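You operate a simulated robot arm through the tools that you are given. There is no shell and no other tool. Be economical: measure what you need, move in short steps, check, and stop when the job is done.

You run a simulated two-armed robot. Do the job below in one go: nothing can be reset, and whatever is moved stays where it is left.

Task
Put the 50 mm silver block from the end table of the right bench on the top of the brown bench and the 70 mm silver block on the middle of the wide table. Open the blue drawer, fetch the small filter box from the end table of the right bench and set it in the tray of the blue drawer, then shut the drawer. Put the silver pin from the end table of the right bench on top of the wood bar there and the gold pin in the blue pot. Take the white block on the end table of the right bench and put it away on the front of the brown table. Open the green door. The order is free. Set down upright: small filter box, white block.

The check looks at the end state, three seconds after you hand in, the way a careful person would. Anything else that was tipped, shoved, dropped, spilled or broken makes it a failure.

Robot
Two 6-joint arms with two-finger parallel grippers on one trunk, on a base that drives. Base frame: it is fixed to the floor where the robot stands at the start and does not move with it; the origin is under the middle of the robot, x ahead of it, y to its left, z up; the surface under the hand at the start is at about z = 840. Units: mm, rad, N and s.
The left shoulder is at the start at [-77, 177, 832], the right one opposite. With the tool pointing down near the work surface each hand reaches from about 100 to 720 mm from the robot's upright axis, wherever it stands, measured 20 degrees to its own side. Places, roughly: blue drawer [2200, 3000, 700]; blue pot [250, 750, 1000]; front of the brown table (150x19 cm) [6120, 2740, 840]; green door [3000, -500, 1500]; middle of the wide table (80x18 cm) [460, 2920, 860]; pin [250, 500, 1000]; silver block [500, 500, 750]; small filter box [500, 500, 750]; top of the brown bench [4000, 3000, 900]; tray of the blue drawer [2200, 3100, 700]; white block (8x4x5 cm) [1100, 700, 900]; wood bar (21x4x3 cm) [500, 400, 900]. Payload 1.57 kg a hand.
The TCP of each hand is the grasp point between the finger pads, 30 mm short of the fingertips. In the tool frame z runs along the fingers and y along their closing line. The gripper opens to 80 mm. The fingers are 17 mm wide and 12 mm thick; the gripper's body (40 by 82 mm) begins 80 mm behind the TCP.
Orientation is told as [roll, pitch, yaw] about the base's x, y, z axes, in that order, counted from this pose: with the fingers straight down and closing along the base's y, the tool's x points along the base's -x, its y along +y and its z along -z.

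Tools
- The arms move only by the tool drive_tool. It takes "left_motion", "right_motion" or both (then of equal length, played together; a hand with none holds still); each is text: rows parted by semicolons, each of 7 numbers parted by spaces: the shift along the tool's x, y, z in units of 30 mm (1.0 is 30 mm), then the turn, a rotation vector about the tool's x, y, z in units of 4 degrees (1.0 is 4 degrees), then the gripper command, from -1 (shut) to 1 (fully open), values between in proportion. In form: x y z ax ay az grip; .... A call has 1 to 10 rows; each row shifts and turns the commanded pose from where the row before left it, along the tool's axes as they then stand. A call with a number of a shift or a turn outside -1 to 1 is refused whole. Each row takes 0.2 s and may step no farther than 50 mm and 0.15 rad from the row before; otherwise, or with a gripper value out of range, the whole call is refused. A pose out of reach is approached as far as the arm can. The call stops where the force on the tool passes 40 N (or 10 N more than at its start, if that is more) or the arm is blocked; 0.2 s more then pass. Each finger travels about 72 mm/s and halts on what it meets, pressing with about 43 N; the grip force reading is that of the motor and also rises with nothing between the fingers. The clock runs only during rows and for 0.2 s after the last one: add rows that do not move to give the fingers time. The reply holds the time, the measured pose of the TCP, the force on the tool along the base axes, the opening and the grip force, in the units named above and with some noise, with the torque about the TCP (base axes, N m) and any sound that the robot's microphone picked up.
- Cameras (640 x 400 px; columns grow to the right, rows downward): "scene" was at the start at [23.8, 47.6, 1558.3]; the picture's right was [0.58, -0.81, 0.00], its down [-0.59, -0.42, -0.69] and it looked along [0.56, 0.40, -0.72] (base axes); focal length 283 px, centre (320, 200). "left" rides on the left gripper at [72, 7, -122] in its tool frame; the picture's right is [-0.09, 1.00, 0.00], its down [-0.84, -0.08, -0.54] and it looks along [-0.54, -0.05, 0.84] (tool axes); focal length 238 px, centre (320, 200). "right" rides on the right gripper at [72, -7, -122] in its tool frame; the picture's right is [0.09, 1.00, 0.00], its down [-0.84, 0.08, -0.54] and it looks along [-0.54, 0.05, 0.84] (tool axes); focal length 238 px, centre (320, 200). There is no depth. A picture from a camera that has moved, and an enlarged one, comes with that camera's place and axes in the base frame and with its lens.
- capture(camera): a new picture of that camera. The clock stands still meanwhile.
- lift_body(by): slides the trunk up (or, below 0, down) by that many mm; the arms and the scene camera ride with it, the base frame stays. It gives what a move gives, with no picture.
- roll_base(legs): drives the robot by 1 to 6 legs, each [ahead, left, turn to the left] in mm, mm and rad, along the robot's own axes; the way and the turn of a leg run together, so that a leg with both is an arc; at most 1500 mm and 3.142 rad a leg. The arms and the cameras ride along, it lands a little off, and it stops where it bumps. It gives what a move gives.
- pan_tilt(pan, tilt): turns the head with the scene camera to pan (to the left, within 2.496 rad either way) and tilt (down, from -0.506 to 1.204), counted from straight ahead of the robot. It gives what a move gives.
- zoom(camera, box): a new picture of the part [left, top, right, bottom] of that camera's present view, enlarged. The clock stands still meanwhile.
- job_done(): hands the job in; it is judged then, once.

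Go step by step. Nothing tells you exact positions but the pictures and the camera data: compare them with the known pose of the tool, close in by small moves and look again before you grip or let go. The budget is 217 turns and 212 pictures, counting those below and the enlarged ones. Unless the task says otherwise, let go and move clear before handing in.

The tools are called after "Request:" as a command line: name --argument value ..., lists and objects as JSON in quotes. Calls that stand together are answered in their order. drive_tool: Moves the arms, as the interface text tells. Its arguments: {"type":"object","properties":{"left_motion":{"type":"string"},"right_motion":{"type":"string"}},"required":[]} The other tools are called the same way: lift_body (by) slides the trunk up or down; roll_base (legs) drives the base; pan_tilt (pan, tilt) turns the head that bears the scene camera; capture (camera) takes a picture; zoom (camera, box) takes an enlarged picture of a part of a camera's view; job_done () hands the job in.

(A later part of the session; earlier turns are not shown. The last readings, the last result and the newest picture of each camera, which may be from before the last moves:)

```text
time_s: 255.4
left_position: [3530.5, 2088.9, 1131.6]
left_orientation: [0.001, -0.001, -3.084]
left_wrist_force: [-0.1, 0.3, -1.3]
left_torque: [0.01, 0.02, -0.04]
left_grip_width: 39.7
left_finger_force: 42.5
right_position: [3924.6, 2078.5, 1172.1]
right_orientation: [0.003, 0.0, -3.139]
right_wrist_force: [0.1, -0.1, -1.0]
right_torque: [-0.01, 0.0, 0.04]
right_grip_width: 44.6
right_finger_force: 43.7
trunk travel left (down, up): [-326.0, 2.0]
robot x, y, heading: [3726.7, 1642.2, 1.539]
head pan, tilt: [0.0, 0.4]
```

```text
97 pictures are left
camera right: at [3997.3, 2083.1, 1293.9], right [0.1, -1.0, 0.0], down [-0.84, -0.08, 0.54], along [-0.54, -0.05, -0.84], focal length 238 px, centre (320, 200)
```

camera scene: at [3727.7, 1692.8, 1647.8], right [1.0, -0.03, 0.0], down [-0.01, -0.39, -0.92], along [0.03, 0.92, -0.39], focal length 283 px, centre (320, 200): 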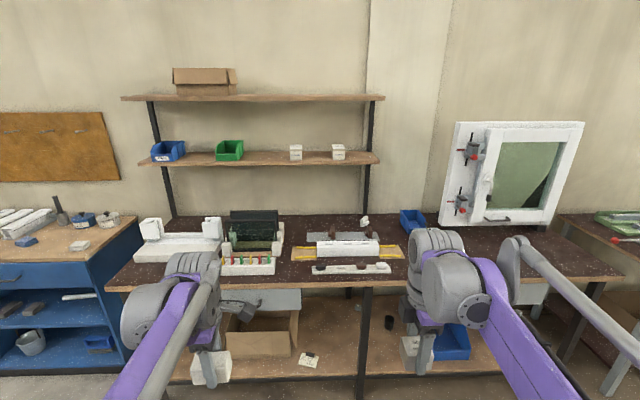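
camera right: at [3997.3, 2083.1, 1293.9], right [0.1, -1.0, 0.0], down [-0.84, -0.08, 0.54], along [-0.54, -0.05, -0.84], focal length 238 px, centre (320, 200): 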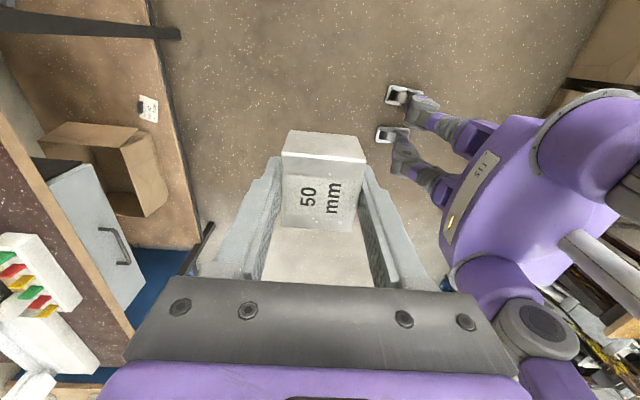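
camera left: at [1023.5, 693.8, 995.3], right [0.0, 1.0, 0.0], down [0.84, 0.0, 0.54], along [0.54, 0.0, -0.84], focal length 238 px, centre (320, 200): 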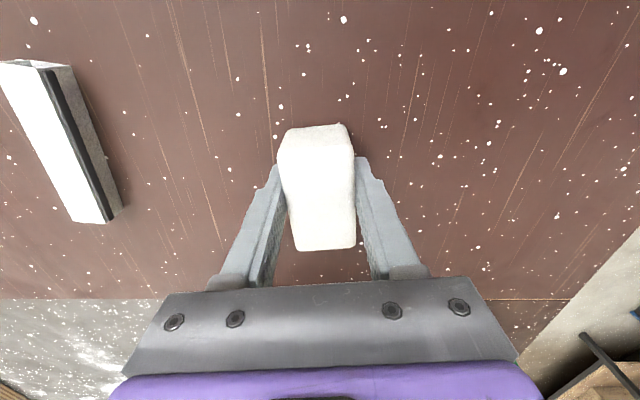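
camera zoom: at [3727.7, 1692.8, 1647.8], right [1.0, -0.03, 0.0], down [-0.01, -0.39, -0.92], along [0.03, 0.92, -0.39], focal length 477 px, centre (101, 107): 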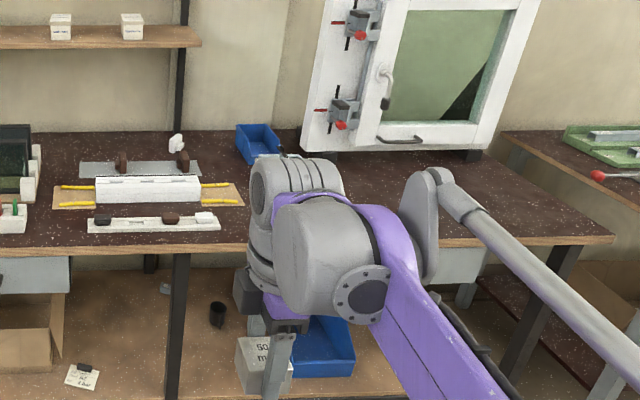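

There's a clear area right of the fixtures around (4200, 2850). Shift right, correct heading, approach.

Request:
roll_base --legs '[[0, -290, 0.03], [550, 0, 0]]'

Request:
capture --camera "right"

Request:
pan_tilt --pan -0.2 --tilt 0.7

Request:
capture --camera "scene"

```text
time_s: 261.3
left_position: [3802.9, 2627.1, 1131.0]
left_orientation: [0.0, 0.0, -3.048]
left_wrist_force: [-0.2, 0.6, -1.8]
left_torque: [-0.01, 0.01, 0.0]
left_grip_width: 39.4
left_finger_force: 43.0
right_position: [4198.2, 2628.6, 1171.4]
right_orientation: [0.002, -0.003, -3.104]
right_wrist_force: [-0.9, -0.1, -1.0]
right_torque: [0.03, -0.02, -0.03]
right_grip_width: 44.8
right_finger_force: 43.1
trunk travel left (down, up): [-326.0, 2.0]
robot x, y, heading: [4014.1, 2187.6, 1.579]
head pan, tilt: [0.0, 0.4]
```

```text
96 pictures are left
camera right: at [4270.0, 2638.2, 1293.7], right [0.13, -0.99, 0.0], down [-0.83, -0.11, 0.54], along [-0.54, -0.07, -0.84], focal length 238 px, centre (320, 200)
```

right: 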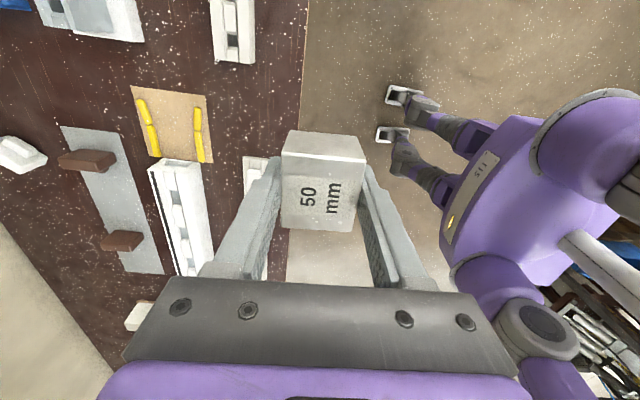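

```text
time_s: 262.1
left_position: [3803.7, 2627.3, 1132.3]
left_orientation: [-0.001, -0.001, -3.049]
left_wrist_force: [-0.1, 0.1, -1.0]
left_torque: [-0.01, -0.04, -0.03]
left_grip_width: 39.5
left_finger_force: 43.2
right_position: [4198.3, 2630.4, 1171.4]
right_orientation: [0.001, -0.003, -3.104]
right_wrist_force: [-0.8, 0.3, -0.7]
right_torque: [-0.01, 0.0, -0.02]
right_grip_width: 44.8
right_finger_force: 43.1
trunk travel left (down, up): [-326.0, 2.0]
robot x, y, heading: [4013.7, 2189.4, 1.575]
head pan, tilt: [-0.201, 0.7]
```

```text
95 pictures are left
camera scene: at [4031.5, 2229.9, 1621.0], right [0.98, -0.19, 0.0], down [-0.13, -0.63, -0.77], along [0.15, 0.75, -0.64], focal length 283 px, centre (320, 200)
```

scene: 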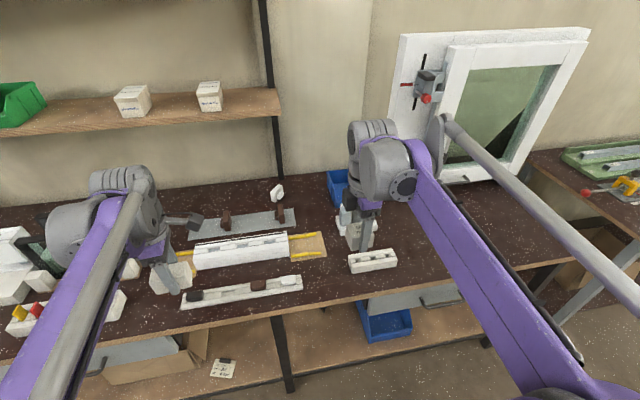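

There's another white piece at (4306, 2759), so I'll go further right to around (4500, 2820).

Request:
roll_base --legs '[[0, -300, 0]]'

Request:
pan_tilt --pan 0.1 --tilt 0.8

Request:
capture --camera "scene"

Request:
capture --camera "right"

```text
time_s: 265.3
left_position: [4095.1, 2628.7, 1131.7]
left_orientation: [-0.001, 0.001, -3.041]
left_wrist_force: [0.3, 0.2, -1.4]
left_torque: [0.0, -0.02, 0.0]
left_grip_width: 39.4
left_finger_force: 42.8
right_position: [4490.4, 2634.5, 1171.7]
right_orientation: [0.001, -0.002, -3.094]
right_wrist_force: [0.0, -0.6, -1.1]
right_torque: [-0.05, 0.03, -0.01]
right_grip_width: 44.3
right_finger_force: 43.3
trunk travel left (down, up): [-326.0, 2.0]
robot x, y, heading: [4310.3, 2191.6, 1.583]
head pan, tilt: [-0.201, 0.7]
```

```text
time_s: 266.1
left_position: [4095.9, 2628.8, 1131.0]
left_orientation: [0.0, 0.0, -3.041]
left_wrist_force: [-0.3, 0.2, -1.9]
left_torque: [-0.01, 0.0, 0.01]
left_grip_width: 39.4
left_finger_force: 42.6
right_position: [4491.2, 2634.9, 1172.4]
right_orientation: [0.002, -0.001, -3.095]
right_wrist_force: [0.3, -0.8, -0.9]
right_torque: [0.0, 0.03, -0.02]
right_grip_width: 44.4
right_finger_force: 42.9
trunk travel left (down, up): [-326.0, 2.0]
robot x, y, heading: [4312.9, 2194.2, 1.582]
head pan, tilt: [0.099, 0.799]
```

```text
94 pictures are left
camera scene: at [4301.9, 2229.2, 1612.8], right [0.99, 0.11, 0.0], down [0.08, -0.71, -0.7], along [-0.08, 0.69, -0.72], focal length 283 px, centre (320, 200)
```

scene: 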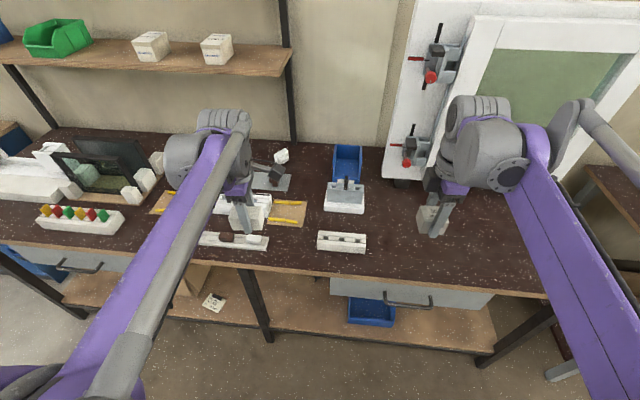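

```text
93 pictures are left
camera right: at [4561.7, 2643.4, 1293.9], right [0.14, -0.99, 0.0], down [-0.83, -0.12, 0.54], along [-0.54, -0.08, -0.84], focal length 238 px, centre (320, 200)
```

right: 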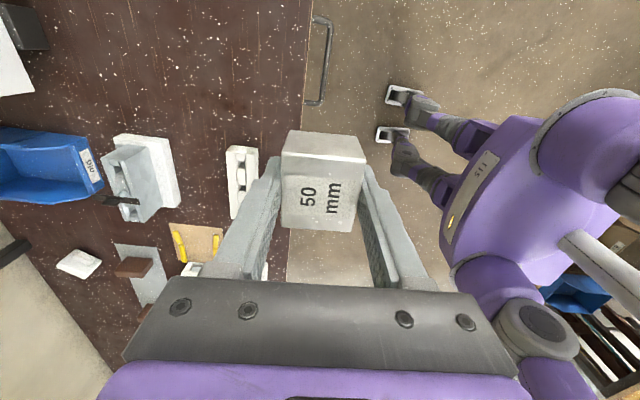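

The spot (4490, 2790) is clear. Drive 100 mm forward, extend and lower the right hand.

Request:
roll_base --legs '[[100, 0, 0]]'

Request:
drive_tool --right_motion "0 -0.6 1 0 0 0 -1;0 -0.6 1 0 0 0 -1;0 -0.6 1 0 0 0 -1;0 -0.3 1 0 0 0 -1;0 0 1 0 0 0 -1;0 0 1 0 0 0 -1;0 0 0.8 0 0 0 -1"

Request:
capture --camera "right"

Request:
capture --camera "scene"

```text
time_s: 267.3
left_position: [4095.1, 2726.8, 1131.8]
left_orientation: [0.0, -0.001, -3.042]
left_wrist_force: [0.3, -0.3, -1.5]
left_torque: [0.01, -0.01, -0.06]
left_grip_width: 39.4
left_finger_force: 43.1
right_position: [4491.2, 2730.9, 1172.6]
right_orientation: [0.003, -0.003, -3.096]
right_wrist_force: [-1.4, 0.4, -1.2]
right_torque: [-0.03, -0.01, -0.01]
right_grip_width: 44.6
right_finger_force: 42.9
trunk travel left (down, up): [-326.0, 2.0]
robot x, y, heading: [4307.2, 2293.4, 1.578]
head pan, tilt: [0.099, 0.799]
```

```text
time_s: 268.9
left_position: [4094.1, 2728.7, 1131.9]
left_orientation: [0.0, 0.001, -3.044]
left_wrist_force: [-0.4, 0.2, -0.8]
left_torque: [-0.01, -0.02, -0.01]
left_grip_width: 39.6
left_finger_force: 43.2
right_position: [4487.1, 2796.3, 968.7]
right_orientation: [0.004, -0.003, -3.096]
right_wrist_force: [0.2, 0.3, -1.6]
right_torque: [0.02, 0.07, -0.01]
right_grip_width: 44.5
right_finger_force: 43.0
trunk travel left (down, up): [-326.0, 2.0]
robot x, y, heading: [4308.1, 2291.8, 1.578]
head pan, tilt: [0.099, 0.799]
```

```text
92 pictures are left
camera right: at [4558.5, 2805.7, 1089.9], right [0.14, -0.99, 0.0], down [-0.83, -0.11, 0.54], along [-0.54, -0.08, -0.84], focal length 238 px, centre (320, 200)
```

right: 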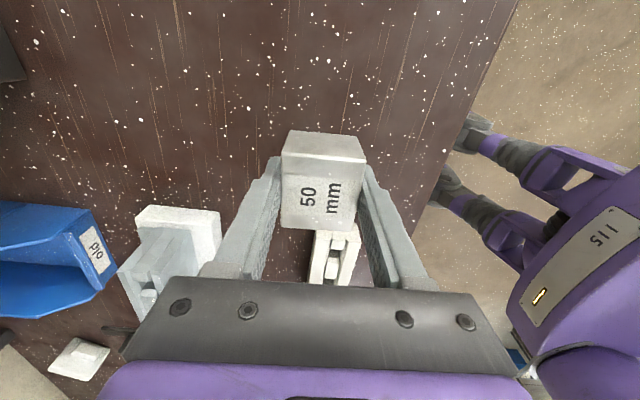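

```text
91 pictures are left
camera scene: at [4300.8, 2329.3, 1612.7], right [0.99, 0.11, 0.0], down [0.08, -0.71, -0.7], along [-0.08, 0.69, -0.72], focal length 283 px, centre (320, 200)
```

scene: 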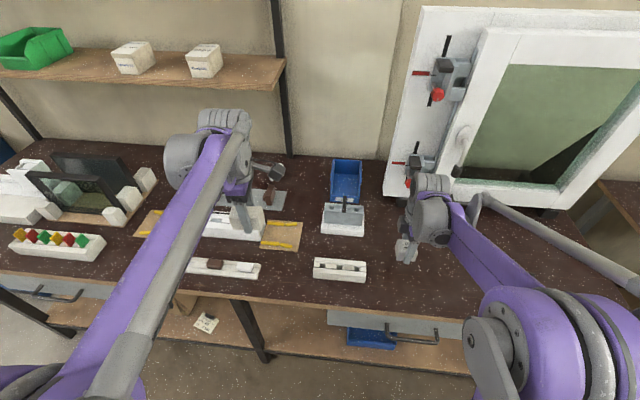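

Clear below. Lower in steps to contact.

Request:
drive_tool --right_motion "0 0 0.5 0 0 0 -1"

Request:
drive_tool --right_motion "0 0 0.15 0 0 0 -1"

Request:
drive_tool --right_motion "0 0 0.15 0 0 0 -1"

Request:
drive_tool --right_motion "0 0 0.15 0 0 0 -1"

Request:
zoom --camera "scene" --box '[340, 190, 480, 290]'

```text
time_s: 269.3
left_position: [4096.5, 2728.6, 1131.4]
left_orientation: [-0.002, 0.0, -3.041]
left_wrist_force: [0.4, 0.2, -1.3]
left_torque: [0.0, 0.0, 0.02]
left_grip_width: 39.6
left_finger_force: 43.5
right_position: [4487.7, 2795.8, 953.6]
right_orientation: [0.003, -0.002, -3.096]
right_wrist_force: [0.3, 0.4, -1.1]
right_torque: [-0.02, -0.01, 0.0]
right_grip_width: 44.7
right_finger_force: 42.8
trunk travel left (down, up): [-326.0, 2.0]
robot x, y, heading: [4311.8, 2295.0, 1.579]
head pan, tilt: [0.099, 0.799]
```

```text
time_s: 269.7
left_position: [4094.9, 2728.7, 1132.5]
left_orientation: [0.002, 0.001, -3.041]
left_wrist_force: [-0.1, -0.2, -0.7]
left_torque: [-0.01, -0.02, -0.01]
left_grip_width: 39.3
left_finger_force: 43.3
right_position: [4487.6, 2796.7, 948.1]
right_orientation: [0.003, 0.0, -3.096]
right_wrist_force: [-0.3, -0.8, -0.7]
right_torque: [-0.03, 0.02, 0.01]
right_grip_width: 44.5
right_finger_force: 42.8
trunk travel left (down, up): [-326.0, 2.0]
robot x, y, heading: [4311.6, 2292.4, 1.585]
head pan, tilt: [0.099, 0.799]
```

```text
time_s: 270.1
left_position: [4094.1, 2728.8, 1131.2]
left_orientation: [0.0, -0.001, -3.042]
left_wrist_force: [-0.2, 0.4, -2.2]
left_torque: [-0.02, 0.0, -0.02]
left_grip_width: 39.7
left_finger_force: 43.2
right_position: [4485.5, 2795.0, 944.2]
right_orientation: [0.004, -0.001, -3.097]
right_wrist_force: [-0.8, -0.3, -1.3]
right_torque: [0.0, 0.01, -0.02]
right_grip_width: 44.3
right_finger_force: 42.6
trunk travel left (down, up): [-326.0, 2.0]
robot x, y, heading: [4311.8, 2289.7, 1.579]
head pan, tilt: [0.099, 0.799]
```

```text
time_s: 270.5
left_position: [4095.0, 2729.4, 1131.5]
left_orientation: [-0.001, 0.0, -3.042]
left_wrist_force: [-0.5, -0.1, -2.0]
left_torque: [0.01, 0.0, 0.0]
left_grip_width: 39.3
left_finger_force: 42.6
right_position: [4487.7, 2796.0, 940.5]
right_orientation: [0.003, -0.002, -3.096]
right_wrist_force: [0.0, -0.2, -2.2]
right_torque: [0.0, 0.0, -0.01]
right_grip_width: 44.2
right_finger_force: 43.1
trunk travel left (down, up): [-326.0, 2.0]
robot x, y, heading: [4312.9, 2290.6, 1.584]
head pan, tilt: [0.099, 0.799]
```

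```text
4.00 times, centred on (410, 240) of scene
camera zoom: at [4300.8, 2329.1, 1612.7], right [0.99, 0.11, 0.0], down [0.08, -0.71, -0.7], along [-0.08, 0.69, -0.72], focal length 1133 px, centre (-40, 40)
```

zoom: 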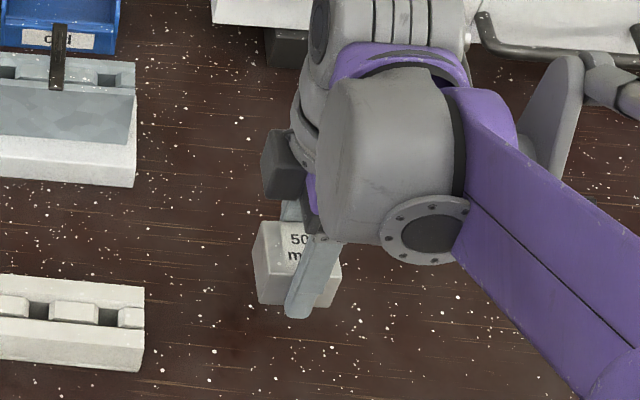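

Request:
drive_tool --right_motion "0 0 0.2 0 0 0 -1"

Request:
drive_tool --right_motion "0 0 0.13 0 0 0 -1"

Request:
drive_tool --right_motion "0 0 0.13 0 0 0 -1"

Request:
drive_tool --right_motion "0 0 0.13 0 0 0 -1"

```text
time_s: 270.9
left_position: [4095.3, 2728.1, 1131.2]
left_orientation: [-0.001, -0.002, -3.043]
left_wrist_force: [0.2, -0.1, -1.5]
left_torque: [-0.05, -0.04, -0.02]
left_grip_width: 39.3
left_finger_force: 43.1
right_position: [4487.1, 2795.6, 933.1]
right_orientation: [0.004, -0.001, -3.096]
right_wrist_force: [-0.9, 0.5, -1.0]
right_torque: [-0.01, 0.02, -0.01]
right_grip_width: 44.4
right_finger_force: 43.6
trunk travel left (down, up): [-326.0, 2.0]
robot x, y, heading: [4308.9, 2295.2, 1.588]
head pan, tilt: [0.099, 0.799]
```

```text
time_s: 271.3
left_position: [4094.4, 2728.2, 1131.8]
left_orientation: [-0.001, 0.0, -3.042]
left_wrist_force: [-0.3, -0.1, -1.2]
left_torque: [0.0, -0.06, 0.02]
left_grip_width: 39.5
left_finger_force: 43.6
right_position: [4487.7, 2796.1, 929.9]
right_orientation: [0.003, -0.001, -3.096]
right_wrist_force: [0.6, 0.6, -0.6]
right_torque: [-0.03, 0.02, -0.01]
right_grip_width: 44.3
right_finger_force: 43.1
trunk travel left (down, up): [-326.0, 2.0]
robot x, y, heading: [4310.6, 2290.6, 1.585]
head pan, tilt: [0.099, 0.799]
```

```text
time_s: 271.7
left_position: [4095.8, 2727.8, 1132.0]
left_orientation: [0.0, 0.0, -3.041]
left_wrist_force: [0.7, -0.2, -1.2]
left_torque: [0.01, 0.04, 0.01]
left_grip_width: 39.5
left_finger_force: 43.0
right_position: [4488.0, 2795.7, 925.6]
right_orientation: [0.004, -0.001, -3.095]
right_wrist_force: [-0.1, -0.7, -0.6]
right_torque: [0.0, -0.01, 0.0]
right_grip_width: 44.5
right_finger_force: 42.3
trunk travel left (down, up): [-326.0, 2.0]
robot x, y, heading: [4308.4, 2292.2, 1.58]
head pan, tilt: [0.099, 0.799]
```

```text
time_s: 272.1
left_position: [4095.4, 2728.0, 1131.1]
left_orientation: [0.001, 0.001, -3.041]
left_wrist_force: [-0.2, -0.2, -1.4]
left_torque: [-0.01, -0.03, -0.03]
left_grip_width: 39.4
left_finger_force: 43.2
right_position: [4487.7, 2795.9, 921.3]
right_orientation: [0.004, -0.004, -3.096]
right_wrist_force: [0.4, -0.6, -1.2]
right_torque: [0.02, 0.01, 0.01]
right_grip_width: 44.3
right_finger_force: 43.4
trunk travel left (down, up): [-326.0, 2.0]
robot x, y, heading: [4306.6, 2290.5, 1.583]
head pan, tilt: [0.099, 0.799]
```

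Request:
drive_tool --right_motion "0 0 0.07 0 0 0 -1;0 0 0.07 0 0 0 -1;0 0 0.07 0 0 0 -1"

Request:
drive_tool --right_motion "0 0 0.07 0 0 0 -1;0 0 0.07 0 0 0 -1"

Request:
drive_tool --right_motion "0 0 0.07 0 0 0 -1;0 0 0.07 0 0 0 -1"

```text
time_s: 272.9
left_position: [4095.9, 2727.8, 1132.1]
left_orientation: [-0.001, -0.001, -3.041]
left_wrist_force: [-0.7, 0.6, -1.1]
left_torque: [-0.04, -0.01, 0.0]
left_grip_width: 39.5
left_finger_force: 42.9
right_position: [4488.3, 2794.9, 915.7]
right_orientation: [0.003, -0.001, -3.097]
right_wrist_force: [0.5, 0.3, -1.9]
right_torque: [-0.02, 0.0, 0.01]
right_grip_width: 44.4
right_finger_force: 43.4
trunk travel left (down, up): [-326.0, 2.0]
robot x, y, heading: [4312.0, 2290.6, 1.581]
head pan, tilt: [0.099, 0.799]
```

```text
time_s: 273.5
left_position: [4095.6, 2728.4, 1130.8]
left_orientation: [-0.001, -0.001, -3.044]
left_wrist_force: [-0.4, -0.2, -2.4]
left_torque: [-0.04, 0.0, -0.02]
left_grip_width: 39.3
left_finger_force: 43.3
right_position: [4486.3, 2795.5, 911.7]
right_orientation: [0.004, -0.001, -3.097]
right_wrist_force: [-0.2, -1.0, -2.2]
right_torque: [0.03, -0.04, 0.02]
right_grip_width: 44.5
right_finger_force: 43.3
trunk travel left (down, up): [-326.0, 2.0]
robot x, y, heading: [4308.8, 2291.6, 1.578]
head pan, tilt: [0.099, 0.799]
```

```text
time_s: 274.1
left_position: [4095.0, 2728.8, 1131.4]
left_orientation: [-0.001, 0.001, -3.042]
left_wrist_force: [-1.0, -1.1, -2.0]
left_torque: [-0.02, -0.01, 0.0]
left_grip_width: 39.3
left_finger_force: 43.4
right_position: [4488.3, 2795.7, 907.0]
right_orientation: [0.004, -0.003, -3.097]
right_wrist_force: [-0.7, -0.3, -1.9]
right_torque: [0.0, -0.02, -0.01]
right_grip_width: 44.5
right_finger_force: 42.9
trunk travel left (down, up): [-326.0, 2.0]
robot x, y, heading: [4307.9, 2293.0, 1.583]
head pan, tilt: [0.099, 0.799]
```

Request:
drive_tool --right_motion "0 0 0.07 0 0 0 -1;0 0 0.07 0 0 0 -1"

Request:
drive_tool --right_motion "0 0 0.07 0 0 0 -1;0 0 0.07 0 0 0 -1"

Request:
drive_tool --right_motion "0 0 0.07 0 0 0 -1;0 0 0.07 0 0 0 -1"

Request:
capture --camera "right"

```text
time_s: 274.7
left_position: [4094.6, 2728.7, 1131.4]
left_orientation: [0.001, 0.002, -3.042]
left_wrist_force: [-0.2, 0.1, -0.8]
left_torque: [0.01, -0.01, 0.03]
left_grip_width: 39.6
left_finger_force: 43.4
right_position: [4488.7, 2794.6, 901.9]
right_orientation: [0.003, 0.0, -3.097]
right_wrist_force: [0.3, 0.4, -1.5]
right_torque: [0.0, -0.01, -0.05]
right_grip_width: 44.6
right_finger_force: 42.7
trunk travel left (down, up): [-326.0, 2.0]
robot x, y, heading: [4308.0, 2293.1, 1.581]
head pan, tilt: [0.099, 0.799]
```

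```text
time_s: 275.3
left_position: [4096.3, 2728.4, 1130.8]
left_orientation: [0.0, 0.0, -3.043]
left_wrist_force: [-0.1, -0.2, -1.2]
left_torque: [0.0, -0.01, 0.0]
left_grip_width: 39.8
left_finger_force: 43.4
right_position: [4488.0, 2794.8, 898.9]
right_orientation: [0.003, -0.002, -3.097]
right_wrist_force: [0.8, 0.4, -2.1]
right_torque: [-0.02, -0.03, -0.02]
right_grip_width: 44.4
right_finger_force: 43.0
trunk travel left (down, up): [-326.0, 2.0]
robot x, y, heading: [4310.9, 2290.2, 1.579]
head pan, tilt: [0.099, 0.799]
```

```text
time_s: 275.9
left_position: [4095.0, 2728.7, 1131.0]
left_orientation: [0.001, -0.001, -3.042]
left_wrist_force: [-0.6, 0.0, -1.1]
left_torque: [0.02, 0.0, 0.01]
left_grip_width: 39.7
left_finger_force: 44.0
right_position: [4487.9, 2795.2, 894.8]
right_orientation: [0.005, -0.002, -3.095]
right_wrist_force: [0.0, 0.3, -1.8]
right_torque: [0.01, 0.01, -0.03]
right_grip_width: 44.5
right_finger_force: 43.3
trunk travel left (down, up): [-326.0, 2.0]
robot x, y, heading: [4309.3, 2291.5, 1.584]
head pan, tilt: [0.099, 0.799]
```

```text
89 pictures are left
camera right: at [4558.7, 2804.5, 1016.7], right [0.14, -0.99, 0.0], down [-0.83, -0.11, 0.54], along [-0.54, -0.08, -0.84], focal length 238 px, centre (320, 200)
```

right: 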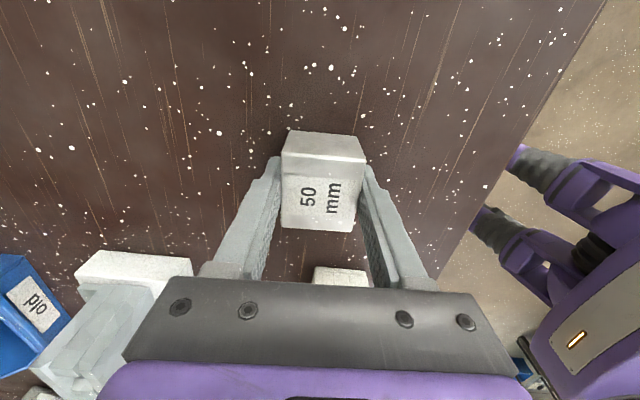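

Request:
drive_tool --right_motion "0 0 0.07 0 0 0 -1;0 0 0.07 0 0 0 -1"

Request:
drive_tool --right_motion "0 0 0.07 0 0 0 -1;0 0 0.07 0 0 0 -1"

```text
time_s: 276.5
left_position: [4094.8, 2727.7, 1133.1]
left_orientation: [-0.002, 0.0, -3.041]
left_wrist_force: [0.1, -0.4, -1.6]
left_torque: [0.03, -0.03, 0.02]
left_grip_width: 39.5
left_finger_force: 43.5
right_position: [4487.9, 2795.6, 892.0]
right_orientation: [0.0, -0.002, -3.099]
right_wrist_force: [3.6, -0.9, 18.4]
right_torque: [0.04, 0.08, 0.0]
right_grip_width: 44.8
right_finger_force: 43.0
trunk travel left (down, up): [-326.0, 2.0]
robot x, y, heading: [4310.3, 2290.6, 1.585]
head pan, tilt: [0.099, 0.799]
```

```text
time_s: 277.0
left_position: [4094.9, 2726.9, 1131.0]
left_orientation: [-0.002, 0.002, -3.04]
left_wrist_force: [-0.7, 0.3, -1.6]
left_torque: [0.02, -0.01, 0.0]
left_grip_width: 39.7
left_finger_force: 42.4
right_position: [4487.9, 2794.8, 889.7]
right_orientation: [0.0, 0.001, -3.095]
right_wrist_force: [0.0, 2.3, 28.5]
right_torque: [-0.09, 0.22, 0.0]
right_grip_width: 44.2
right_finger_force: 43.1
trunk travel left (down, up): [-326.0, 2.0]
robot x, y, heading: [4313.8, 2292.8, 1.582]
head pan, tilt: [0.099, 0.799]
stopped in row 2 (right hand): the force on the tool passed its limit at 46 N (the readings are from after the stop); the commanded pose is now the measured one
```

Contact; ease up, open, rise and look.

Request:
drive_tool --right_motion "0 0 -0.04 0 0 0 -1;0 0 0 0 0 0 0.7;0 0 0 0 0 0 0.7;0 0 0 0 0 0 0.7;0 0 -0.5 0 0 0 0.7;0 0 -1 0 0 0 0.7;0 0 -1 0 0 0 0.7;0 0 -1 0 0 0 0.7;0 0 -1 0 0 0 0.7"

Request:
drive_tool --right_motion "0 0.5 -1 0 0 0 0.7;0 1 -1 0 0 0 0.7;0 1 -1 0 0 0 0.7;0 1 -1 0 0 0 0.7"

Request:
capture --camera "right"

```text
time_s: 279.0
left_position: [4094.8, 2727.5, 1131.2]
left_orientation: [-0.003, 0.001, -3.043]
left_wrist_force: [0.1, 0.0, -1.9]
left_torque: [0.02, 0.0, 0.01]
left_grip_width: 39.4
left_finger_force: 42.9
right_position: [4489.8, 2795.6, 1025.9]
right_orientation: [0.002, 0.0, -3.097]
right_wrist_force: [-0.7, 0.2, -0.1]
right_torque: [0.0, -0.01, -0.01]
right_grip_width: 67.7
right_finger_force: 0.1
trunk travel left (down, up): [-326.0, 2.0]
robot x, y, heading: [4310.0, 2293.3, 1.581]
head pan, tilt: [0.099, 0.799]
```

```text
time_s: 280.0
left_position: [4094.9, 2728.1, 1131.5]
left_orientation: [-0.001, 0.001, -3.042]
left_wrist_force: [0.9, -0.3, -0.6]
left_torque: [0.0, -0.02, -0.02]
left_grip_width: 39.5
left_finger_force: 43.3
right_position: [4495.2, 2688.9, 1148.1]
right_orientation: [0.002, 0.0, -3.097]
right_wrist_force: [-0.5, -1.2, -0.4]
right_torque: [0.04, 0.01, 0.0]
right_grip_width: 67.8
right_finger_force: 0.0
trunk travel left (down, up): [-326.0, 2.0]
robot x, y, heading: [4310.2, 2289.2, 1.578]
head pan, tilt: [0.099, 0.799]
```

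```text
88 pictures are left
camera right: at [4565.8, 2698.2, 1268.8], right [0.14, -0.99, 0.0], down [-0.83, -0.11, 0.54], along [-0.54, -0.08, -0.84], focal length 238 px, centre (320, 200)
```

right: 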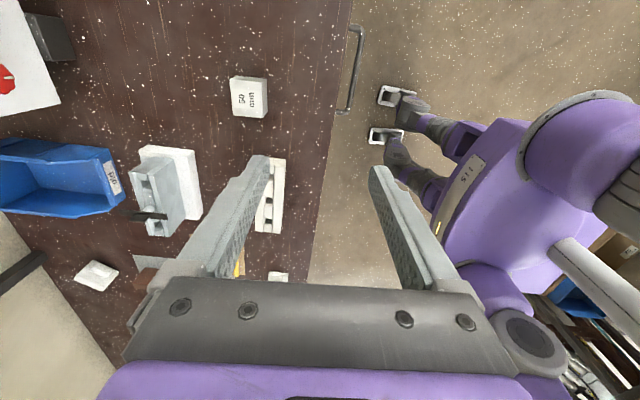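

50 mm block is placed on the brown bench. Back off and drive on to the brown table.

Request:
roll_base --legs '[[-550, 0, 0], [0, -1350, 0]]'

Request:
pan_tilt --pan -0.1 --tilt 0.5

Request:
capture --camera "scene"

```text
time_s: 294.9
left_position: [5462.9, 2194.8, 1131.7]
left_orientation: [0.0, 0.001, -3.046]
left_wrist_force: [0.2, -0.2, -1.7]
left_torque: [0.01, -0.02, -0.04]
left_grip_width: 39.6
left_finger_force: 43.2
right_position: [5862.5, 2156.8, 1146.1]
right_orientation: [0.001, -0.001, -3.102]
right_wrist_force: [0.2, 0.3, -0.8]
right_torque: [-0.04, -0.03, 0.01]
right_grip_width: 67.9
right_finger_force: 0.0
trunk travel left (down, up): [-326.0, 2.0]
robot x, y, heading: [5673.5, 1755.3, 1.577]
head pan, tilt: [0.099, 0.799]
```

```text
time_s: 295.7
left_position: [5463.7, 2195.4, 1130.8]
left_orientation: [0.0, 0.0, -3.047]
left_wrist_force: [0.1, -1.4, -2.2]
left_torque: [-0.02, 0.05, -0.02]
left_grip_width: 39.3
left_finger_force: 42.7
right_position: [5863.2, 2156.4, 1146.4]
right_orientation: [0.0, -0.001, -3.099]
right_wrist_force: [-0.1, 0.1, -0.4]
right_torque: [0.01, -0.03, -0.02]
right_grip_width: 67.9
right_finger_force: 0.0
trunk travel left (down, up): [-326.0, 2.0]
robot x, y, heading: [5675.2, 1759.3, 1.58]
head pan, tilt: [-0.099, 0.499]
```

```text
87 pictures are left
camera scene: at [5684.3, 1805.6, 1638.6], right [1.0, -0.09, 0.0], down [-0.04, -0.48, -0.88], along [0.08, 0.87, -0.48], focal length 283 px, centre (320, 200)
```

scene: 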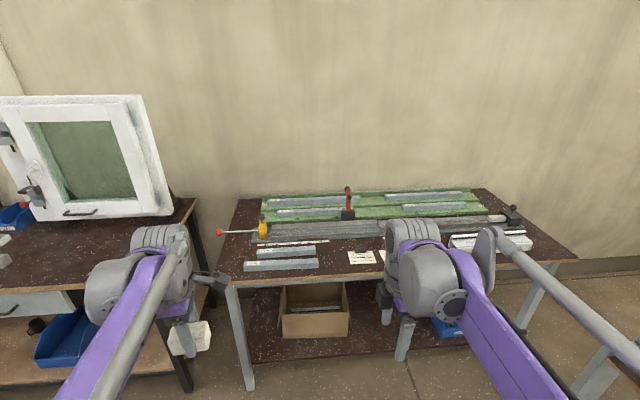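

Request:
zoom --camera "scene" --box '[210, 180, 590, 300]'

Request:
roll_base --legs '[[0, -600, 0]]'

Request:
pan_tilt --pan 0.1 --tilt 0.55

Request:
capture --camera "scene"

```text
1.68 times, centred on (400, 240) of scene
camera zoom: at [5684.3, 1805.6, 1638.6], right [1.0, -0.09, 0.0], down [-0.04, -0.48, -0.88], along [0.08, 0.87, -0.48], focal length 477 px, centre (185, 133)
```

zoom: 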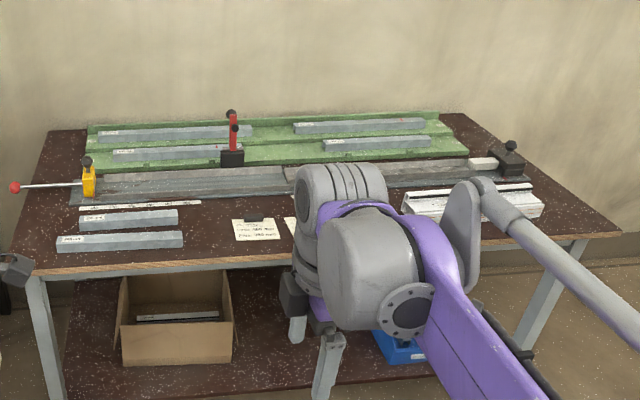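

```text
time_s: 301.5
left_position: [6072.7, 2200.1, 1131.4]
left_orientation: [0.0, -0.001, -3.045]
left_wrist_force: [0.4, 0.4, -1.4]
left_torque: [0.02, -0.01, -0.03]
left_grip_width: 39.7
left_finger_force: 42.3
right_position: [6472.1, 2159.6, 1145.8]
right_orientation: [0.003, 0.001, -3.1]
right_wrist_force: [0.3, -0.6, 0.4]
right_torque: [0.01, -0.03, 0.0]
right_grip_width: 68.0
right_finger_force: 0.0
trunk travel left (down, up): [-326.0, 2.0]
robot x, y, heading: [6286.9, 1764.6, 1.582]
head pan, tilt: [-0.099, 0.499]
```

```text
time_s: 302.2
left_position: [6072.7, 2199.8, 1131.6]
left_orientation: [0.0, 0.0, -3.046]
left_wrist_force: [0.6, -0.8, -0.6]
left_torque: [-0.03, 0.01, -0.04]
left_grip_width: 39.4
left_finger_force: 42.9
right_position: [6472.0, 2161.1, 1145.7]
right_orientation: [0.002, -0.001, -3.101]
right_wrist_force: [-0.7, 0.2, 0.0]
right_torque: [0.03, -0.02, 0.0]
right_grip_width: 68.3
right_finger_force: 0.1
trunk travel left (down, up): [-326.0, 2.0]
robot x, y, heading: [6285.6, 1761.5, 1.579]
head pan, tilt: [0.099, 0.55]
```

```text
85 pictures are left
camera scene: at [6276.2, 1808.6, 1634.1], right [0.99, 0.11, 0.0], down [0.06, -0.52, -0.85], along [-0.09, 0.85, -0.52], focal length 283 px, centre (320, 200)
```

scene: 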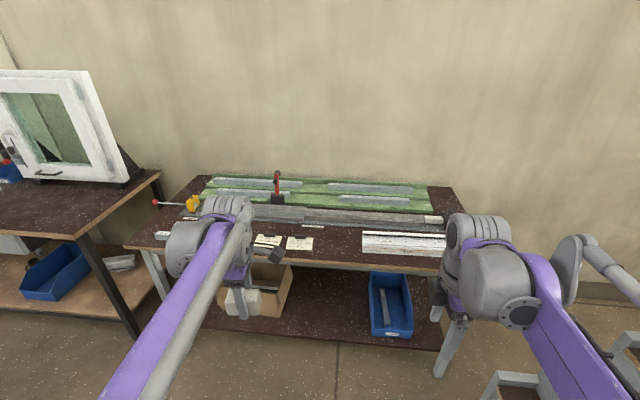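

The gap at about (6250, 2735) between the cards and the white profile is free. Line up the left hand there by driving.

Request:
roll_base --legs '[[0, -177, 0], [500, 0, 0]]'

Request:
capture --camera "left"

Request:
pan_tilt --pan 0.2 --tilt 0.85

Request:
capture --camera "scene"

```text
time_s: 306.9
left_position: [6238.7, 2692.2, 1130.9]
left_orientation: [0.0, 0.0, -3.037]
left_wrist_force: [0.7, 0.2, -1.0]
left_torque: [-0.03, -0.01, -0.02]
left_grip_width: 39.6
left_finger_force: 42.8
right_position: [6639.7, 2658.2, 1145.5]
right_orientation: [0.0, 0.0, -3.091]
right_wrist_force: [0.3, 0.2, 0.4]
right_torque: [0.05, -0.02, -0.01]
right_grip_width: 68.2
right_finger_force: 0.1
trunk travel left (down, up): [-326.0, 2.0]
robot x, y, heading: [6454.3, 2256.2, 1.583]
head pan, tilt: [0.099, 0.55]
```

```text
84 pictures are left
camera left: at [6311.5, 2693.3, 1253.0], right [0.01, -1.0, 0.0], down [-0.84, -0.01, 0.54], along [-0.54, -0.01, -0.84], focal length 238 px, centre (320, 200)
```

left: 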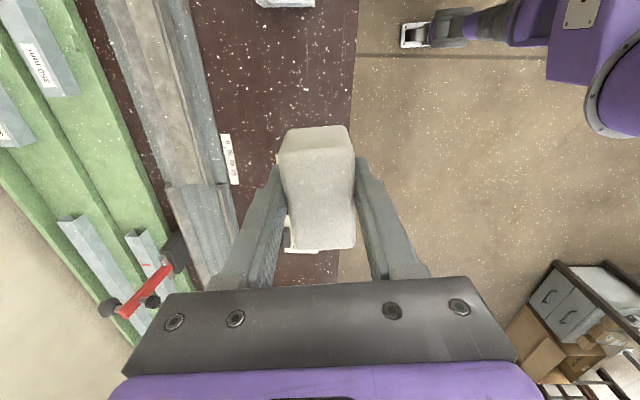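

```text
time_s: 307.7
left_position: [6238.7, 2693.3, 1131.4]
left_orientation: [0.0, 0.0, -3.036]
left_wrist_force: [-1.1, 1.0, -1.4]
left_torque: [-0.04, 0.0, 0.01]
left_grip_width: 39.6
left_finger_force: 42.6
right_position: [6639.4, 2657.5, 1146.1]
right_orientation: [0.003, -0.001, -3.09]
right_wrist_force: [0.8, 0.1, -0.2]
right_torque: [-0.01, 0.0, 0.01]
right_grip_width: 67.9
right_finger_force: 0.0
trunk travel left (down, up): [-326.0, 2.0]
robot x, y, heading: [6457.2, 2256.9, 1.588]
head pan, tilt: [0.201, 0.85]
```

```text
83 pictures are left
camera scene: at [6439.8, 2291.2, 1608.8], right [0.98, 0.22, 0.0], down [0.16, -0.73, -0.66], along [-0.14, 0.64, -0.75], focal length 283 px, centre (320, 200)
```

scene: 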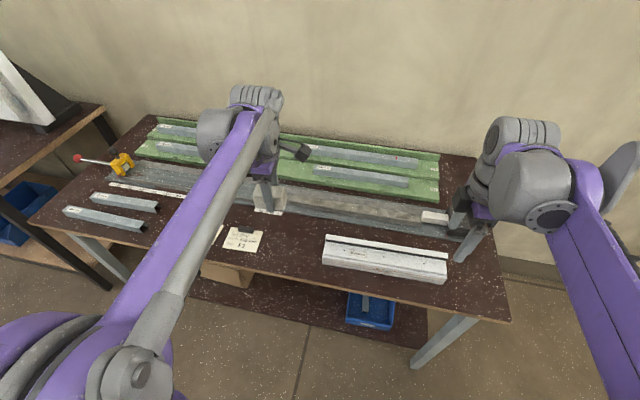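

The gap is confirmed. Move the left hand 50 mm forward and lower to just above the surface.

Request:
drive_tool --left_motion "0.1 -0.9 1 0 0 0 -1;0.1 -0.9 1 0 0 0 -1;0 0 1 0 0 0 -1;0 0 1 0 0 0 -1;0 0 1 0 0 0 -1;0 0 1 0 0 0 -1;0 0 0.6 0 0 0 -1"

Request:
capture --camera "left"

Request:
capture --camera "scene"

```text
time_s: 309.3
left_position: [6239.9, 2747.9, 932.7]
left_orientation: [-0.002, 0.0, -3.037]
left_wrist_force: [-0.6, 0.4, -1.4]
left_torque: [0.03, -0.01, -0.02]
left_grip_width: 39.2
left_finger_force: 42.2
right_position: [6639.5, 2658.1, 1147.2]
right_orientation: [0.002, -0.002, -3.092]
right_wrist_force: [-0.2, -0.8, 0.4]
right_torque: [-0.01, -0.01, -0.02]
right_grip_width: 67.9
right_finger_force: 0.1
trunk travel left (down, up): [-326.0, 2.0]
robot x, y, heading: [6458.5, 2253.5, 1.59]
head pan, tilt: [0.201, 0.85]
```

```text
82 pictures are left
camera left: at [6312.7, 2748.9, 1055.0], right [0.01, -1.0, 0.0], down [-0.84, -0.01, 0.54], along [-0.54, -0.01, -0.84], focal length 238 px, centre (320, 200)
```

left: 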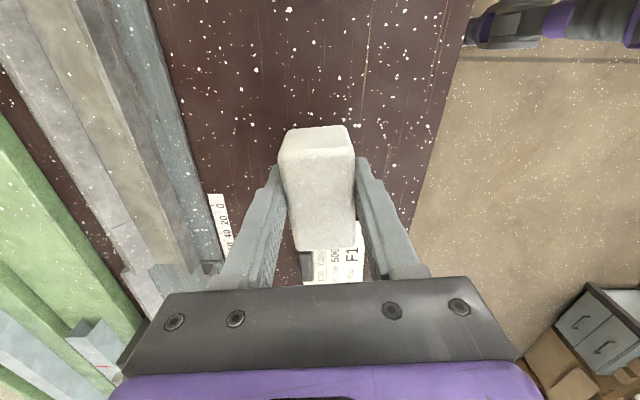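

```text
81 pictures are left
camera scene: at [6439.7, 2291.4, 1608.7], right [0.98, 0.22, 0.0], down [0.16, -0.73, -0.66], along [-0.14, 0.64, -0.75], focal length 283 px, centre (320, 200)
```

scene: 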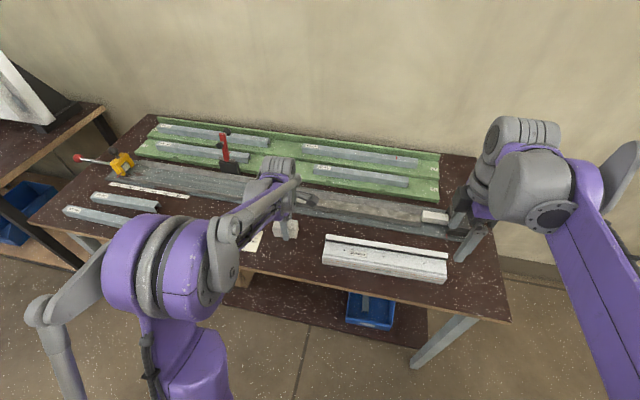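

Shift 18 mm right for margin from the card, lower to near contact, then step down.

Request:
drive_tool --left_motion "0.6 0 0.5 0 0 0 -1;0 0 0.6 0 0 0 -1;0 0 0.4 0 0 0 -1"

Request:
drive_tool --left_motion "0 0 0.08 0 0 0 -1;0 0 0.08 0 0 0 -1"

Request:
drive_tool --left_motion "0 0 0.07 0 0 0 -1;0 0 0.07 0 0 0 -1"

Request:
drive_tool --left_motion "0 0 0.07 0 0 0 -1;0 0 0.07 0 0 0 -1"

```text
time_s: 310.1
left_position: [6257.7, 2748.5, 887.4]
left_orientation: [0.001, -0.001, -3.035]
left_wrist_force: [-0.3, -0.3, -0.8]
left_torque: [-0.03, -0.05, -0.01]
left_grip_width: 39.5
left_finger_force: 42.9
right_position: [6639.2, 2658.5, 1146.8]
right_orientation: [0.003, -0.001, -3.092]
right_wrist_force: [0.1, 0.1, -0.2]
right_torque: [-0.01, 0.03, -0.01]
right_grip_width: 68.1
right_finger_force: 0.0
trunk travel left (down, up): [-326.0, 2.0]
robot x, y, heading: [6456.9, 2259.6, 1.588]
head pan, tilt: [0.201, 0.85]
```

```text
time_s: 310.7
left_position: [6257.3, 2749.0, 883.1]
left_orientation: [0.002, 0.0, -3.037]
left_wrist_force: [-0.1, 0.2, -1.5]
left_torque: [-0.01, 0.04, -0.01]
left_grip_width: 39.5
left_finger_force: 43.0
right_position: [6639.6, 2657.7, 1146.0]
right_orientation: [0.001, 0.001, -3.091]
right_wrist_force: [-0.9, 0.0, -0.1]
right_torque: [0.04, -0.01, 0.0]
right_grip_width: 67.9
right_finger_force: 0.0
trunk travel left (down, up): [-326.0, 2.0]
robot x, y, heading: [6456.4, 2255.4, 1.589]
head pan, tilt: [0.201, 0.85]
```

```text
time_s: 311.3
left_position: [6258.5, 2750.9, 879.0]
left_orientation: [0.0, 0.0, -3.037]
left_wrist_force: [0.2, 1.0, -1.0]
left_torque: [0.02, -0.02, 0.01]
left_grip_width: 39.5
left_finger_force: 43.3
right_position: [6640.1, 2657.8, 1147.0]
right_orientation: [0.001, 0.0, -3.09]
right_wrist_force: [-0.2, -0.1, 0.3]
right_torque: [-0.01, -0.01, -0.02]
right_grip_width: 67.9
right_finger_force: 0.0
trunk travel left (down, up): [-326.0, 2.0]
robot x, y, heading: [6455.5, 2258.2, 1.588]
head pan, tilt: [0.201, 0.85]
```

```text
time_s: 311.9
left_position: [6256.6, 2749.4, 875.7]
left_orientation: [-0.001, -0.004, -3.037]
left_wrist_force: [-0.4, -0.3, -1.5]
left_torque: [0.02, 0.0, 0.0]
left_grip_width: 39.5
left_finger_force: 43.2
right_position: [6638.8, 2657.9, 1145.5]
right_orientation: [0.0, 0.0, -3.091]
right_wrist_force: [-0.1, -0.7, -0.1]
right_torque: [0.0, 0.0, -0.01]
right_grip_width: 68.1
right_finger_force: 0.0
trunk travel left (down, up): [-326.0, 2.0]
robot x, y, heading: [6456.7, 2256.7, 1.584]
head pan, tilt: [0.201, 0.85]
```

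Request:
drive_tool --left_motion "0 0 0.08 0 0 0 -1"

Request:
drive_tool --left_motion "0 0 0.08 0 0 0 -1"

```text
time_s: 312.3
left_position: [6256.1, 2750.7, 874.2]
left_orientation: [-0.002, 0.0, -3.037]
left_wrist_force: [0.0, -0.4, 5.2]
left_torque: [-0.16, 0.04, -0.02]
left_grip_width: 39.7
left_finger_force: 43.1
right_position: [6640.5, 2657.3, 1146.1]
right_orientation: [0.001, 0.0, -3.091]
right_wrist_force: [-0.7, 0.3, -0.2]
right_torque: [-0.01, 0.01, 0.04]
right_grip_width: 67.8
right_finger_force: 0.1
trunk travel left (down, up): [-326.0, 2.0]
robot x, y, heading: [6456.5, 2257.8, 1.585]
head pan, tilt: [0.201, 0.85]
```

```text
time_s: 312.7
left_position: [6257.3, 2748.4, 872.7]
left_orientation: [-0.004, 0.0, -3.036]
left_wrist_force: [-3.5, 4.9, 37.3]
left_torque: [-0.24, -0.02, 0.0]
left_grip_width: 39.8
left_finger_force: 43.2
right_position: [6640.1, 2655.7, 1148.6]
right_orientation: [0.001, 0.0, -3.091]
right_wrist_force: [0.2, 0.3, -0.1]
right_torque: [0.0, -0.02, 0.03]
right_grip_width: 67.9
right_finger_force: 0.1
trunk travel left (down, up): [-326.0, 2.0]
robot x, y, heading: [6455.7, 2257.1, 1.589]
head pan, tilt: [0.201, 0.85]
```

On the table. Ease up, open, rise and check.

Request:
drive_tool --left_motion "0 0 -0.09 0 0 0 -1;0 0 0 0 0 0 0.6;0 0 0 0 0 0 0.6;0 0 0 0 0 0 0.6;0 0 -0.5 0 0 0 0.6;0 0 -1 0 0 0 0.6;0 0 -1 0 0 0 0.6;0 0 -1 0 0 0 0.6;0 0 -1 0 0 0 0.6;0 0 -1 0 0 0 0.6"

Request:
drive_tool --left_motion "0 0.8 -1 0 0 0 0.6;0 0.8 -1 0 0 0 0.6;0 0.8 -1 0 0 0 0.6"

Request:
capture --camera "left"

Request:
capture --camera "scene"

```text
time_s: 314.9
left_position: [6258.0, 2748.4, 1039.3]
left_orientation: [-0.003, 0.0, -3.037]
left_wrist_force: [0.0, -0.9, 0.0]
left_torque: [-0.03, -0.01, -0.05]
left_grip_width: 64.1
left_finger_force: 0.0
right_position: [6640.1, 2658.1, 1145.8]
right_orientation: [0.001, 0.0, -3.091]
right_wrist_force: [0.8, 0.3, 0.3]
right_torque: [0.01, 0.0, 0.0]
right_grip_width: 68.1
right_finger_force: 0.1
trunk travel left (down, up): [-326.0, 2.0]
robot x, y, heading: [6456.0, 2256.6, 1.588]
head pan, tilt: [0.201, 0.85]
```

```text
time_s: 315.7
left_position: [6265.8, 2675.7, 1129.8]
left_orientation: [-0.001, -0.001, -3.035]
left_wrist_force: [-0.4, -0.2, 0.8]
left_torque: [0.01, 0.02, 0.01]
left_grip_width: 63.9
left_finger_force: 0.1
right_position: [6639.0, 2658.4, 1147.1]
right_orientation: [0.002, -0.002, -3.091]
right_wrist_force: [0.4, 0.3, -0.1]
right_torque: [0.01, -0.01, 0.0]
right_grip_width: 68.4
right_finger_force: 0.0
trunk travel left (down, up): [-326.0, 2.0]
robot x, y, heading: [6458.0, 2257.6, 1.586]
head pan, tilt: [0.201, 0.85]
```

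```text
80 pictures are left
camera left: at [6338.2, 2676.0, 1251.5], right [0.01, -1.0, 0.0], down [-0.84, -0.01, 0.54], along [-0.54, -0.01, -0.84], focal length 238 px, centre (320, 200)
```

left: 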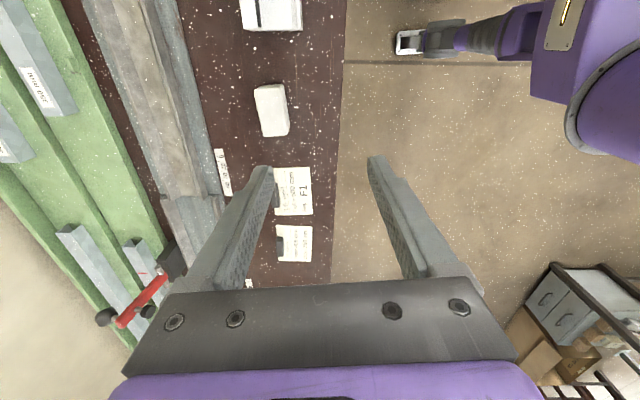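

```text
79 pictures are left
camera scene: at [6440.0, 2289.8, 1608.7], right [0.98, 0.22, 0.0], down [0.16, -0.73, -0.66], along [-0.14, 0.65, -0.75], focal length 283 px, centre (320, 200)
```

scene: 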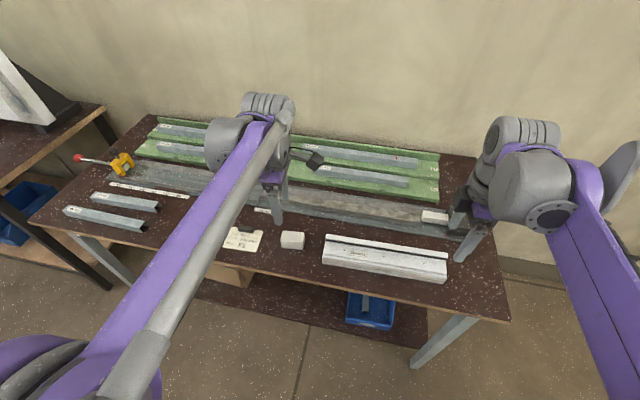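

White block stands on the front of the brown table. Now the green door: back off and look toward the machine to find a route.

Request:
roll_base --legs '[[-550, 0, 0], [0, 500, 0]]'

Request:
pan_tilt --pan -2.3 --tilt 0.15

Request:
capture --camera "scene"

Request:
pan_tilt --pan 2.3 --tilt 0.15

Request:
capture --camera "scene"

```text
time_s: 323.5
left_position: [5767.2, 2113.6, 1129.4]
left_orientation: [-0.001, -0.001, -3.044]
left_wrist_force: [0.0, -0.2, 0.6]
left_torque: [0.0, -0.01, -0.02]
left_grip_width: 63.8
left_finger_force: 0.0
right_position: [6140.2, 2092.8, 1146.2]
right_orientation: [0.002, 0.001, -3.1]
right_wrist_force: [-0.7, -0.6, 0.5]
right_torque: [0.04, 0.01, 0.01]
right_grip_width: 68.3
right_finger_force: 0.0
trunk travel left (down, up): [-326.0, 2.0]
robot x, y, heading: [5955.0, 1693.9, 1.582]
head pan, tilt: [0.201, 0.85]
```

```text
time_s: 325.8
left_position: [5766.4, 2114.9, 1129.7]
left_orientation: [0.001, 0.001, -3.045]
left_wrist_force: [-0.1, -0.3, -0.1]
left_torque: [-0.02, 0.0, -0.01]
left_grip_width: 64.0
left_finger_force: 0.1
right_position: [6139.2, 2095.5, 1146.2]
right_orientation: [0.001, -0.001, -3.1]
right_wrist_force: [0.8, -0.7, 0.0]
right_torque: [-0.02, -0.01, 0.0]
right_grip_width: 68.1
right_finger_force: 0.1
trunk travel left (down, up): [-326.0, 2.0]
robot x, y, heading: [5954.5, 1690.9, 1.582]
head pan, tilt: [-2.3, 0.15]
```

```text
78 pictures are left
camera scene: at [6023.8, 1590.4, 1671.1], right [-0.66, -0.75, 0.0], down [-0.11, 0.1, -0.99], along [0.74, -0.65, -0.15], focal length 283 px, centre (320, 200)
```

scene: 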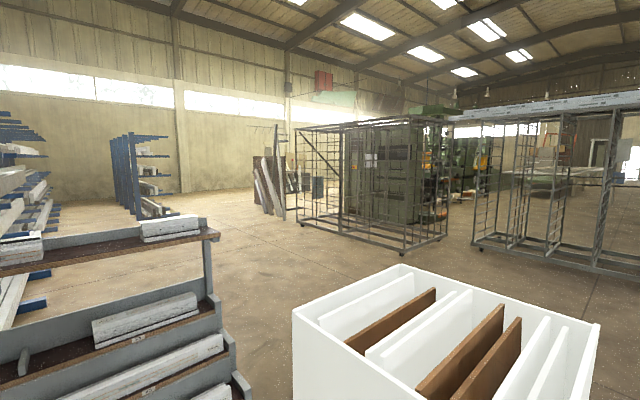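

```text
time_s: 329.5
left_position: [5768.2, 2115.5, 1129.6]
left_orientation: [0.0, 0.001, -3.043]
left_wrist_force: [0.1, 0.6, -0.2]
left_torque: [0.02, 0.0, 0.02]
left_grip_width: 64.0
left_finger_force: 0.0
right_position: [6139.7, 2093.4, 1147.0]
right_orientation: [0.002, 0.001, -3.099]
right_wrist_force: [0.5, -0.2, -0.4]
right_torque: [0.02, 0.0, 0.0]
right_grip_width: 68.2
right_finger_force: 0.2
trunk travel left (down, up): [-326.0, 2.0]
robot x, y, heading: [5952.9, 1695.7, 1.579]
head pan, tilt: [2.3, 0.15]
```

```text
77 pictures are left
camera scene: at [5885.6, 1589.2, 1671.1], right [-0.67, 0.74, 0.0], down [0.11, 0.1, -0.99], along [-0.73, -0.67, -0.15], focal length 283 px, centre (320, 200)
```

scene: 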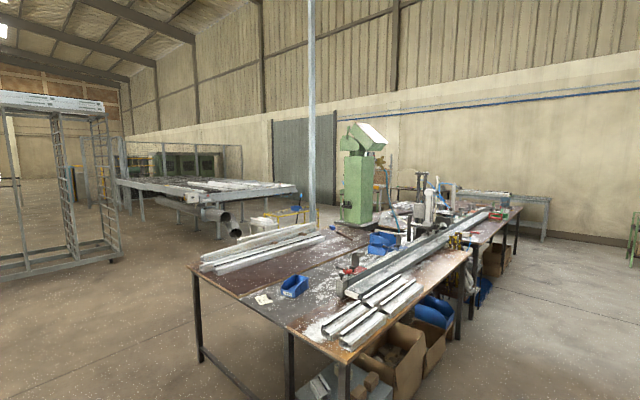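

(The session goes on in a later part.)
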